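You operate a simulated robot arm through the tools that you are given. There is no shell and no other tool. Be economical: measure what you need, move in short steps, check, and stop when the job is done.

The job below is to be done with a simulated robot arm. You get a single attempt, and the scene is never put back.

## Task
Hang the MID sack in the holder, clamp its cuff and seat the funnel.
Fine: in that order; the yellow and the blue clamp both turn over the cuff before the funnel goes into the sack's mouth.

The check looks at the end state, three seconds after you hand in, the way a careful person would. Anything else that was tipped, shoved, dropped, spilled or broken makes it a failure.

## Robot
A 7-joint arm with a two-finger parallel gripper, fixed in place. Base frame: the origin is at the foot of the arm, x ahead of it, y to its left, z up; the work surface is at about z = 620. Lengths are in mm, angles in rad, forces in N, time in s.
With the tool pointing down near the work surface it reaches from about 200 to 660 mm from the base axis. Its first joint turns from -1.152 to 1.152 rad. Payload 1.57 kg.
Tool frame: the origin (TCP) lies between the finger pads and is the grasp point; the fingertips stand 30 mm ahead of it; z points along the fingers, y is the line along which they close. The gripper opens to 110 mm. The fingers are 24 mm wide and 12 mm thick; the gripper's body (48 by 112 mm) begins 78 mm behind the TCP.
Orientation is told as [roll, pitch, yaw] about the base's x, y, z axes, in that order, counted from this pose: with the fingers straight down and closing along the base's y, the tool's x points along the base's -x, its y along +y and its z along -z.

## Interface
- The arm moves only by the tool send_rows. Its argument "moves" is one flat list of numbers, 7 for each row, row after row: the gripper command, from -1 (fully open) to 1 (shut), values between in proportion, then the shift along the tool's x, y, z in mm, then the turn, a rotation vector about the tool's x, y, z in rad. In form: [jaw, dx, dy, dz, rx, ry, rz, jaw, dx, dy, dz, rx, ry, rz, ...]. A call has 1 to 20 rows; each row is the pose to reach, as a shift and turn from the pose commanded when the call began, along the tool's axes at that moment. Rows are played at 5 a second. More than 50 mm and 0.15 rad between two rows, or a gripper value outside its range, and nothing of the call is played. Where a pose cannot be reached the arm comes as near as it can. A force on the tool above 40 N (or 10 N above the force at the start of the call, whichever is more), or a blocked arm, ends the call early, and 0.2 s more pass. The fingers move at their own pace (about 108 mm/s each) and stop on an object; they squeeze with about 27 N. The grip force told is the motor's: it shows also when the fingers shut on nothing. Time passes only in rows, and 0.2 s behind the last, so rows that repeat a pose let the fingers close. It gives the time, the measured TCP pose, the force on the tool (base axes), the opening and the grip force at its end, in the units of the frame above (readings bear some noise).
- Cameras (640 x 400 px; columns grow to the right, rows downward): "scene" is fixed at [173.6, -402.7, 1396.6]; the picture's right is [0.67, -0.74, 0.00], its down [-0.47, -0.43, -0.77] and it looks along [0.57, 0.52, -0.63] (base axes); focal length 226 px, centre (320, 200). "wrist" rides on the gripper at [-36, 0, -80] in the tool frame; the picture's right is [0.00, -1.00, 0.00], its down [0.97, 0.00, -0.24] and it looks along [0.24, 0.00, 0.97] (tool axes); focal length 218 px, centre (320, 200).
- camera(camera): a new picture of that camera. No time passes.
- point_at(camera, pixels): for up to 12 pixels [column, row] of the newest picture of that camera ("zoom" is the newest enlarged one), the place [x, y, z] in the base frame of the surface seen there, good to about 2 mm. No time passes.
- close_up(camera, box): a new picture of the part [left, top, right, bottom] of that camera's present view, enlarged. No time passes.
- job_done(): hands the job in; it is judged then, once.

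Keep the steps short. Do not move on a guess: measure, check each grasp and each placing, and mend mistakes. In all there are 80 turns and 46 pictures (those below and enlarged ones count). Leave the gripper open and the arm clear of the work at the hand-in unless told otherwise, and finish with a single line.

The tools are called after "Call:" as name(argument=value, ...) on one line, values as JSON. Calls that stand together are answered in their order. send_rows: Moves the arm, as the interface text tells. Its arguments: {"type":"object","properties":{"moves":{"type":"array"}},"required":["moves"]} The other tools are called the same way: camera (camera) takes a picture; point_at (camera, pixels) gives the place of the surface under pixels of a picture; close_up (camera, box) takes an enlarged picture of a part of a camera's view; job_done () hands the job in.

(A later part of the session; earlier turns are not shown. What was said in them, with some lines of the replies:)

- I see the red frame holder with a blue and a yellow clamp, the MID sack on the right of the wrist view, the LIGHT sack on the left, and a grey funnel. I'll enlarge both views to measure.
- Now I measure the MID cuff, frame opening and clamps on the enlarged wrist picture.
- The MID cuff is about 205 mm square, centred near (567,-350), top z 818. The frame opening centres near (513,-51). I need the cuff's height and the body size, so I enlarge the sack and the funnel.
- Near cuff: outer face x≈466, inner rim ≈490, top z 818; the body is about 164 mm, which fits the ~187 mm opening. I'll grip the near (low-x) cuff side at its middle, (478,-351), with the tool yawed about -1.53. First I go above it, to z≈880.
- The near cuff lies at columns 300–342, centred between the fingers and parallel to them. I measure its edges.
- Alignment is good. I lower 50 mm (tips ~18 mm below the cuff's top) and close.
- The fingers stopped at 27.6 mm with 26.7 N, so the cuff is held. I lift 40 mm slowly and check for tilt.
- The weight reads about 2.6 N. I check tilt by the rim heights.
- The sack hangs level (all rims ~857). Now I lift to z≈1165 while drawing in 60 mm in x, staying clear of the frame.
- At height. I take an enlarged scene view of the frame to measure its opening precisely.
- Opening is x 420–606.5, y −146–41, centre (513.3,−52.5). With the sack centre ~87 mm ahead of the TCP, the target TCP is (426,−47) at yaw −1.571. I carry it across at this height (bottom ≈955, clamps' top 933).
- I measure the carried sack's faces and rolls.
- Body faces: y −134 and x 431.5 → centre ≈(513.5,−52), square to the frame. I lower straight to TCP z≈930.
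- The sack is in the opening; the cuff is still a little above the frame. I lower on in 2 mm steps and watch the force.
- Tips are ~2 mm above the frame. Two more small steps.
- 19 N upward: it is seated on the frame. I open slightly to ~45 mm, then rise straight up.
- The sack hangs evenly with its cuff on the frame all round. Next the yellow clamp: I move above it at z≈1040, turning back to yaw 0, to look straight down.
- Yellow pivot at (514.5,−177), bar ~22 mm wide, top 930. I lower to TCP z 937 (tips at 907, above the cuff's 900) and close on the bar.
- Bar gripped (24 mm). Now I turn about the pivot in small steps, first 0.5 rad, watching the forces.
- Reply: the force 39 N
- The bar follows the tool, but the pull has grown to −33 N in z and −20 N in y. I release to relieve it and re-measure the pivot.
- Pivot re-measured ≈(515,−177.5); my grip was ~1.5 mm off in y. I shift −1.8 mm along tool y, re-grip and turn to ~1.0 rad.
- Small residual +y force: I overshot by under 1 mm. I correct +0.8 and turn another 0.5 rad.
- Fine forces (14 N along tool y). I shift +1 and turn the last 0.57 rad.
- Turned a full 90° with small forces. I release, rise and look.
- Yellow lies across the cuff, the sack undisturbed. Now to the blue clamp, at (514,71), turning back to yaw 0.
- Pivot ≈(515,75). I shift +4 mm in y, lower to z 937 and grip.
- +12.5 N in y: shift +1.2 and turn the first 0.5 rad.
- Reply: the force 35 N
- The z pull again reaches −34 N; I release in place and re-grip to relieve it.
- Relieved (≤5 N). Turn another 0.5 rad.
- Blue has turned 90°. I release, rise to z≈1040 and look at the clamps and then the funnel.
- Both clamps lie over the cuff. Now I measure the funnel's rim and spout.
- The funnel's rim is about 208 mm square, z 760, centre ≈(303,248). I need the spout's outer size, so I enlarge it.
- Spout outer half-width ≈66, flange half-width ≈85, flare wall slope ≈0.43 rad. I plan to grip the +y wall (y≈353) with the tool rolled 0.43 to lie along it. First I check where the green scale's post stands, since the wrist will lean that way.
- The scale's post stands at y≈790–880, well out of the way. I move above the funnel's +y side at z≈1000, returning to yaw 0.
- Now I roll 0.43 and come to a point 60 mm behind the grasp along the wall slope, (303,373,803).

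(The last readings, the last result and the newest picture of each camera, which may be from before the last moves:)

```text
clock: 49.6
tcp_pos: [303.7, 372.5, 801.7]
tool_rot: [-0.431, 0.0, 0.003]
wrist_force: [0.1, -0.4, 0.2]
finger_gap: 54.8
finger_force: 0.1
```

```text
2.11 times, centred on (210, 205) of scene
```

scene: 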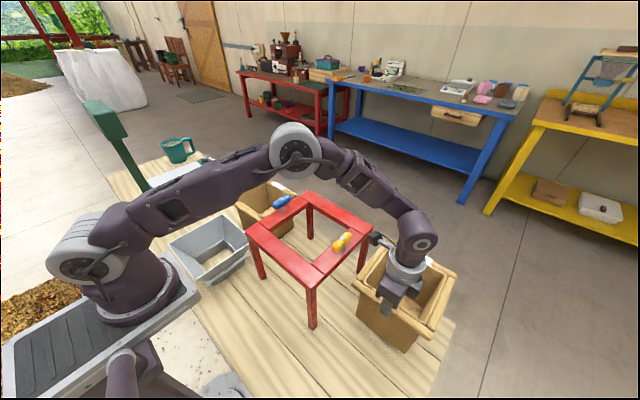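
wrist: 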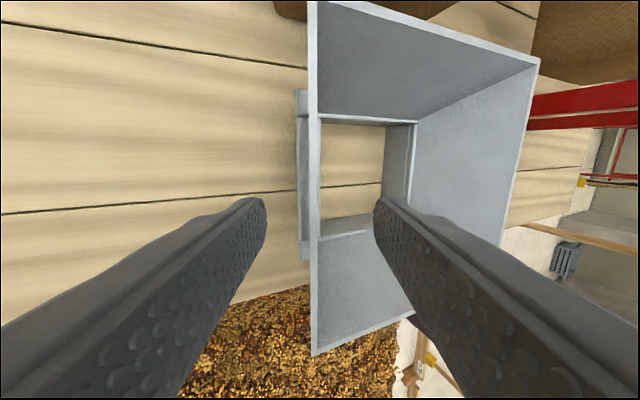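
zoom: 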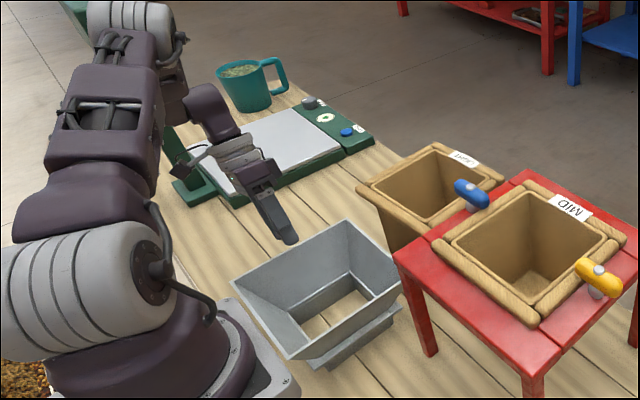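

The wall is seen edge-on at columns 308–320, parallel to and between the fingers. I advance 60 mm along the tool axis and close.

Call:
send_rows(moves=[0, 0, 1, 20, 0, 0, 0, 0, 0, 2, 40, 0, 0, 0, 0, 0, 2, 60, 0, 0, 0, 0, 0, 2, 60, 0, 0, 0, 1, 0, 2, 60, 0, 0, 0, 1, 0, 2, 60, 0, 0, 0, 1, 0, 2, 60, 0, 0, 0, 1, 0, 2, 60, 0, 0, 0])

Call:
camera(camera="wrist")

```text
clock: 51.4
tcp_pos: [304.0, 349.4, 747.4]
tool_rot: [-0.431, 0.0, 0.001]
wrist_force: [0.6, -0.2, -0.2]
finger_gap: 4.4
finger_force: 25.5
```

```text
17 pictures are left
```

wrist: 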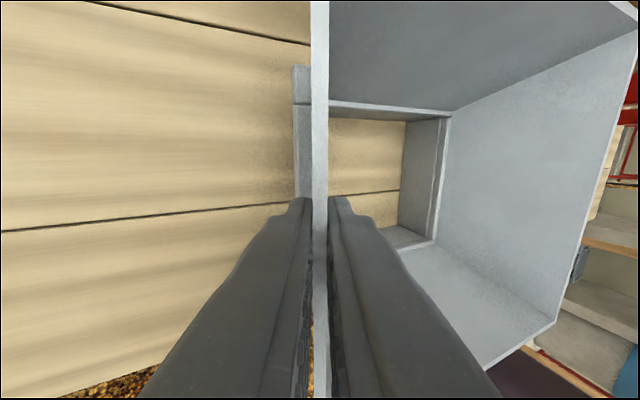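

Held: gap 4.4 mm at 25 N. I lift straight up 40 mm (tool dy −16.7, dz −36.4) and check.

Call:
send_rows(moves=[1, 0, -2.1, -4.5, 0, 0, 0, 1, 0, -6.3, -13.6, 0, 0, 0, 1, 0, -11.5, -25, 0, 0, 0, 1, 0, -16.7, -36.4, 0, 0, 0, 1, 0, -16.7, -36.4, 0, 0, 0, 1, 0, -16.7, -36.4, 0, 0, 0])

Call:
close_up(camera="scene", box=[150, 190, 280, 300])

```text
clock: 52.8
tcp_pos: [304.5, 349.5, 787.3]
tool_rot: [-0.429, 0.0, 0.002]
wrist_force: [-0.7, 0.6, -2.5]
finger_gap: 4.6
finger_force: 24.8
```

```text
3.64 times, centred on (215, 245) of scene
```

zoom: 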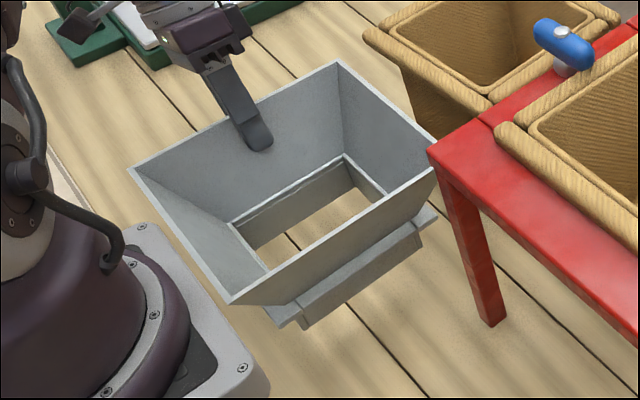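

Call:
point_at(camera="zoom", pixels=[[132, 171], [337, 64], [231, 303], [420, 185], [310, 250], [180, 235], [200, 133], [280, 325], [310, 310], [420, 240], [400, 120], [300, 320]])

```text
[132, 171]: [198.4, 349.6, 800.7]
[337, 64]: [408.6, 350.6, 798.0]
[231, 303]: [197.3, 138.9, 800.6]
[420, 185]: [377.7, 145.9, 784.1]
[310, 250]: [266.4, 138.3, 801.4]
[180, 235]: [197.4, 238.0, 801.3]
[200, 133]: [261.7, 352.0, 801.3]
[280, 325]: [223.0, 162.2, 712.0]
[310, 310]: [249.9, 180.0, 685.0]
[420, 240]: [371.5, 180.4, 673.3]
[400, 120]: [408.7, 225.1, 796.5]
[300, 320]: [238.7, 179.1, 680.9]
```

The funnel hangs level (rim z 801 all round); its centre is TCP + (−1,−104.7). I measure the sack's mouth and the clamp ends once more.

Call:
close_up(camera="scene", box=[250, 180, 380, 290])

```text
3.64 times, centred on (315, 235) of scene
```

zoom: 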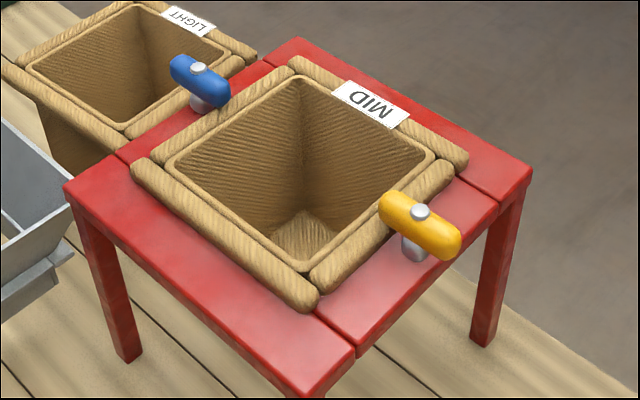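

Call:
point_at(camera="zoom", pixels=[[276, 264], [170, 160], [303, 78], [433, 152], [222, 215], [358, 205], [370, 114], [235, 118], [383, 203], [228, 95], [386, 215], [222, 105]])

Call:
point_at(camera="zoom", pixels=[[215, 225], [375, 222], [390, 98], [225, 103], [365, 212], [395, 200], [381, 207], [228, 100], [198, 67], [420, 211], [250, 100], [420, 185]])

```text
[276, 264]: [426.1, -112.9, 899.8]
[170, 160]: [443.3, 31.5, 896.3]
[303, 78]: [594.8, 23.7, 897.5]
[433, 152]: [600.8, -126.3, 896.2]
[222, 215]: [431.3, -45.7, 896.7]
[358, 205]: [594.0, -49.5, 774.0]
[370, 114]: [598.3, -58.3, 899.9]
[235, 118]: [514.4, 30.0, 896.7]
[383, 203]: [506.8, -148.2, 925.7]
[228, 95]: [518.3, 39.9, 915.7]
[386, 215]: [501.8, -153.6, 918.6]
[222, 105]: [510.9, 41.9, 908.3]
```

```text
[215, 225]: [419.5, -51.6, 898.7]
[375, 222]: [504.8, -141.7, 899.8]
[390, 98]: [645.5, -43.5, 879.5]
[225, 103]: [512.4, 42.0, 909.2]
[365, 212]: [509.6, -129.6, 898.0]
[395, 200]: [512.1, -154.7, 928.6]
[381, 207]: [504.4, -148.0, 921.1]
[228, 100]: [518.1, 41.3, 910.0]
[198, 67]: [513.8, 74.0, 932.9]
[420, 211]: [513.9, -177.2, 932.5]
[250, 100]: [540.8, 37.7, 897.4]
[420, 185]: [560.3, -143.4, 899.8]
```

Mouth centre ≈(514,−52); clamp inner ends at y≈40 and ≈−144, so the 166 mm flange fits between with ~9 mm each side. I raise the funnel ~298 mm, then carry it across to TCP (515,52.7).

Call:
send_rows(moves=[1, 0, -8, -17.5, 0, 0, 0, 1, 0, -22, -48, 0, 0, 0, 1, 0, -36.5, -79.5, 0, 0, 0, 1, 0, -51, -111, 0, 0, 0, 1, 0, -65.5, -143, 0, 0, 0, 1, 0, -80, -174.5, 0, 0, 0, 1, 0, -94.5, -206, 0, 0, 0, 1, 0, -109, -238, 0, 0, 0, 1, 0, -119, -260, 0, 0, 0, 1, 0, -124.3, -270.9, 0, 0, 0, 1, 0, -124.3, -270.9, 0, 0, 0])

Call:
send_rows(moves=[1, -10, -12.8, 5.9, 0, 0, 0, 1, -30, -38.5, 17.6, 0, 0, 0, 1, -52, -66.6, 30.6, 0, 0, 0, 1, -75, -96.1, 44.1, 0, 0, 0, 1, -98, -125.6, 57.6, 0, 0, 0, 1, -121, -155.1, 71.1, 0, 0, 0, 1, -144, -184.6, 84.6, 0, 0, 0, 1, -167, -214, 98.1, 0, 0, 0, 1, -188, -241, 110.5, 0, 0, 0, 1, -203, -260.2, 119.3, 0, 0, 0, 1, -210.5, -269.8, 123.7, 0, 0, 0, 1, -210.5, -269.8, 123.7, 0, 0, 0, 1, -210.5, -269.8, 123.7, 0, 0, 0])

Call:
close_up(camera="scene", box=[220, 80, 400, 290])

```text
clock: 55.2
tcp_pos: [302.9, 348.6, 1084.7]
tool_rot: [-0.432, 0.0, 0.002]
wrist_force: [0.7, -0.1, -2.4]
finger_gap: 4.5
finger_force: 25.0
```

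```text
clock: 58.0
tcp_pos: [515.8, 52.8, 1084.6]
tool_rot: [-0.429, 0.001, 0.003]
wrist_force: [-0.1, 0.0, -3.9]
finger_gap: 4.3
finger_force: 25.5
```

```text
1.90 times, centred on (310, 185) of scene
```

zoom: 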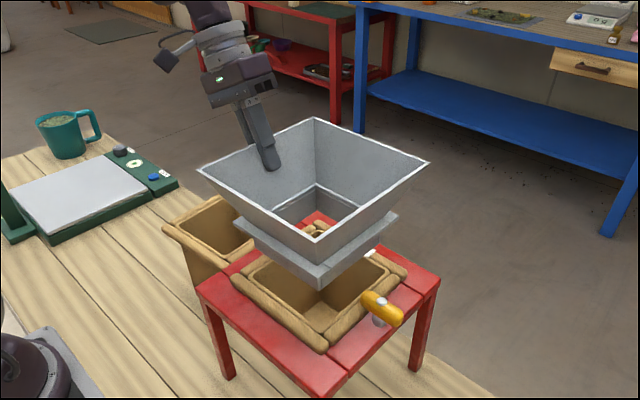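

Funnel is over the mouth. I measure its position before lowering.

Call:
point_at(camera="zoom", pixels=[[200, 169], [314, 119], [428, 163], [317, 241], [258, 206], [370, 203], [345, 262], [375, 235], [280, 245], [255, 225], [345, 280], [290, 265]])

```text
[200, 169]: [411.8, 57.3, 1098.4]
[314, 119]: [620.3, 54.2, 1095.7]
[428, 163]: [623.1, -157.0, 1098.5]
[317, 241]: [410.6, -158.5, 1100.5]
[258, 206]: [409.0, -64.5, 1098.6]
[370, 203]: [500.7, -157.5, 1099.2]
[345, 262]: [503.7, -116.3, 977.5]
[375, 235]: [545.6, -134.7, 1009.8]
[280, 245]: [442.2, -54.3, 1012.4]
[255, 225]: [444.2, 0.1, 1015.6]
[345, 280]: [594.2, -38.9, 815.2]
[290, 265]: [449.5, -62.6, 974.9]
```

Funnel centre ≈(515.7,−51.5); a shift of (−1.5,−0.7) centres it. I lower 85 mm (to about 15 mm above seating).

Call:
send_rows(moves=[1, 1.5, -0.6, 0.3, 0, 0, 0, 1, 1.5, 5.6, 14, 0, 0, 0, 1, 1.5, 12, 27.6, 0, 0, 0, 1, 1.5, 18, 41, 0, 0, 0, 1, 1.5, 24, 54, 0, 0, 0, 1, 1.5, 29.5, 66, 0, 0, 0, 1, 1.5, 34.8, 77.6, 0, 0, 0, 1, 1.5, 34.8, 77.6, 0, 0, 0])

Call:
close_up(camera="scene", box=[240, 150, 390, 290])

```text
clock: 59.8
tcp_pos: [512.2, 52.1, 1001.8]
tool_rot: [-0.433, 0.0, 0.002]
wrist_force: [1.4, 0.3, -3.1]
finger_gap: 4.6
finger_force: 25.3
```

```text
2.86 times, centred on (315, 220) of scene
```

zoom: 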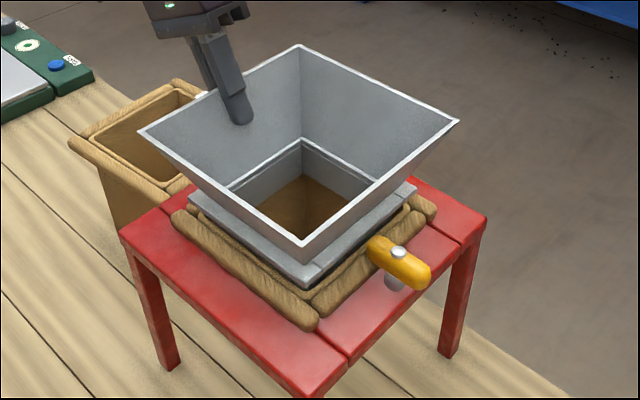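

The spout is inside the mouth and the flange is clear of the clamp. I lower 10 mm more, then 1 mm steps on force.

Call:
send_rows(moves=[1, 0, 1.25, 2.7, 0, 0, 0, 1, 0, 2.5, 5.5, 0, 0, 0, 1, 0, 3.75, 8.2, 0, 0, 0, 1, 0, 4.6, 10, 0, 0, 0, 1, 0, 4.6, 10, 0, 0, 0])

Call:
point_at(camera="zoom", pixels=[[305, 283], [350, 243], [230, 238], [412, 190], [372, 242], [140, 131], [302, 245], [457, 121], [300, 47], [250, 260]])

```text
clock: 61.0
tcp_pos: [514.1, 52.1, 988.9]
tool_rot: [-0.428, -0.001, 0.002]
wrist_force: [-0.9, 0.7, -2.9]
finger_gap: 4.5
finger_force: 24.7
```

```text
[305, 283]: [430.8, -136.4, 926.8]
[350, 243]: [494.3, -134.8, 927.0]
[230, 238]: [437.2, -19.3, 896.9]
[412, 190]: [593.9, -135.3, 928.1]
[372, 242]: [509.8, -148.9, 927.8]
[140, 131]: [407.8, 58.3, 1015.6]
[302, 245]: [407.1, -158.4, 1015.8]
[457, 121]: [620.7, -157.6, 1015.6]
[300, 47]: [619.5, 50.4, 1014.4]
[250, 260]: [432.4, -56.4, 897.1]
```

Centred at (513.8,−52), flange edge y −135.5 clear of the clamp's end at −144. Final small steps.

Call:
send_rows(moves=[1, 0, 0.42, 0.91, 0, 0, 0, 1, 0, 0.83, 1.82, 0, 0, 0, 1, 0, 1.25, 2.73, 0, 0, 0, 1, 0, 1.67, 3.64, 0, 0, 0, 1, 0, 1.67, 3.64, 0, 0, 0])

```text
clock: 62.2
tcp_pos: [514.0, 51.4, 984.0]
tool_rot: [-0.429, 0.0, 0.001]
wrist_force: [-0.3, -0.1, -3.7]
finger_gap: 4.3
finger_force: 25.0
```

Call:
send_rows(moves=[1, 0, 0.42, 0.91, 0, 0, 0, 1, 0, 0.83, 1.82, 0, 0, 0, 1, 0, 1.25, 2.73, 0, 0, 0, 1, 0, 1.25, 2.73, 0, 0, 0])

```text
clock: 63.2
tcp_pos: [514.0, 51.6, 980.8]
tool_rot: [-0.43, -0.001, 0.003]
wrist_force: [0.4, 0.3, -3.2]
finger_gap: 4.5
finger_force: 25.0
```

Still no contact; I go on.

Call:
send_rows(moves=[1, 0, 0.42, 0.91, 0, 0, 0, 1, 0, 0.83, 1.82, 0, 0, 0, 1, 0, 1.25, 2.73, 0, 0, 0, 1, 0, 1.25, 2.73, 0, 0, 0])

Call:
close_up(camera="scene", box=[260, 190, 380, 280])

```text
clock: 64.2
tcp_pos: [514.4, 50.6, 979.1]
tool_rot: [-0.429, -0.002, 0.002]
wrist_force: [-5.9, 3.4, 21.5]
finger_gap: 4.4
finger_force: 24.5
```

```text
4.44 times, centred on (320, 235) of scene
```

zoom: 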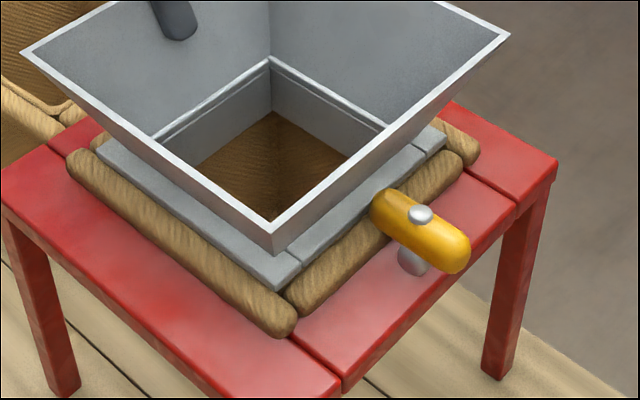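

Contact (+21 N): the flange sits on the cuff all round. I ease up 1 mm, open to ~33 mm, and withdraw along the tool axis.

Call:
send_rows(moves=[1, 0, -0.5, -1, 0, 0, 0, 0.4, 0, -0.5, -1, 0, 0, 0, 0.4, 0, -0.5, -1, 0, 0, 0, 0.4, 0, -0.5, -15, 0, 0, 0, 0.4, 0, -0.5, -45, 0, 0, 0, 0.4, 0, -0.5, -85, 0, 0, 0, 0.4, 0, -0.5, -130, 0, 0, 0, 0.4, 0, -0.5, -130, 0, 0, 0])

Call:
close_up(camera="scene", box=[220, 150, 400, 300])

```text
clock: 66.0
tcp_pos: [513.1, 105.2, 1097.9]
tool_rot: [-0.429, 0.0, 0.002]
wrist_force: [-0.5, -0.1, 0.0]
finger_gap: 33.2
finger_force: 0.0
```

```text
2.67 times, centred on (310, 225) of scene
```

zoom: 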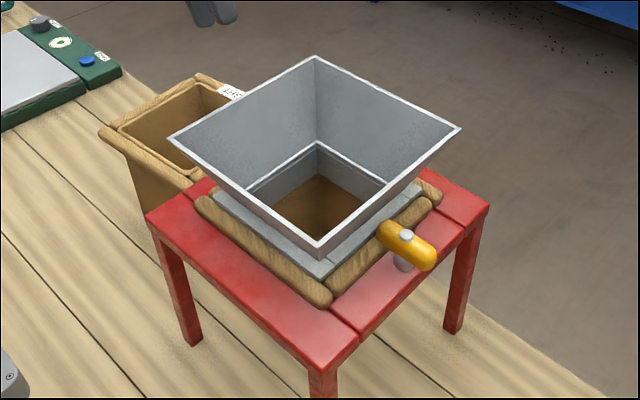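

I check that the funnel is level, and back the arm well clear with the gripper fully open.

Call:
point_at(camera="zoom", pixels=[[171, 138], [315, 59], [459, 129], [317, 252], [240, 195], [390, 190]])

Call:
send_rows(moves=[-0.3, 0, 0, -30, 0, 0, 0, -1, 0, 0, -60, 0, 0, 0, -1, 20, 0, -85, -0.1, 0, 0, -1, 40, 0, -100, -0.2, 0, 0, -1, 60, 15, -105, -0.3, 0, 0, -1, 80, 30, -105, -0.4, 0, 0, -1, 100, 50, -105, -0.43, 0, 0, -1, 100, 50, -105, -0.43, 0, 0])

Call:
camera(camera="wrist")

Call:
camera(camera="scene")

```text
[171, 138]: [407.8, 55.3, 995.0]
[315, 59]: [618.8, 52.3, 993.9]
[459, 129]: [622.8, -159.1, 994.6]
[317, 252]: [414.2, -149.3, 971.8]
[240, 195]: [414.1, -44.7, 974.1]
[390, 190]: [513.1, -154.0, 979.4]
```

```text
clock: 67.8
tcp_pos: [412.1, 193.9, 1172.7]
tool_rot: [0.003, 0.0, 0.002]
wrist_force: [-0.5, -0.4, -0.3]
finger_gap: 109.7
finger_force: 0.0
```

```text
10 pictures are left
```

wrist: 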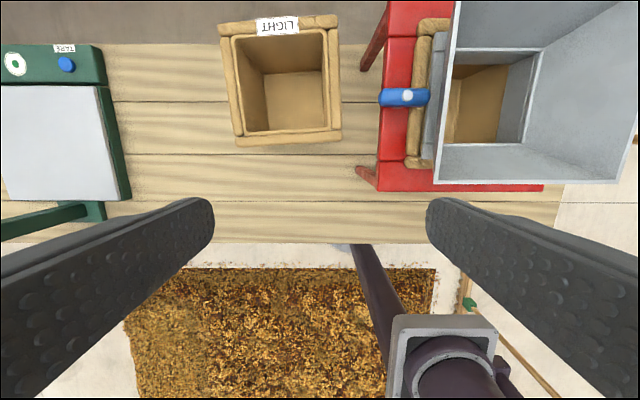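

```text
9 pictures are left
```

scene: 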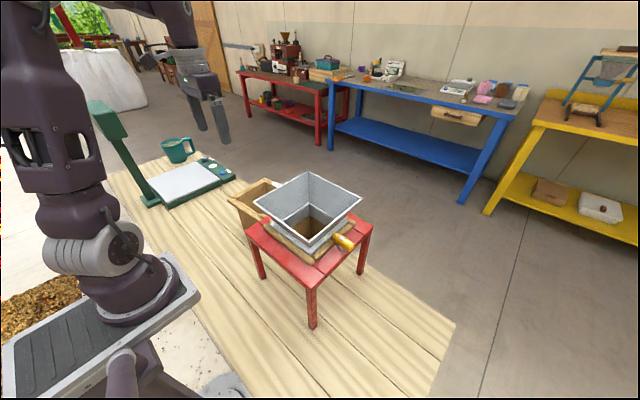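

The funnel is level (rim z ≈994.5 at three corners). Both clamps lie across the cuff, nothing else has moved, and the arm is clear with the gripper open, so I hand in.

Call:
job_done()

```text
The job is handed in.
```

The MID sack hangs in the holder with the yellow and then the blue clamp turned over its cuff, the funnel is seated level in its mouth, and the job is handed in.
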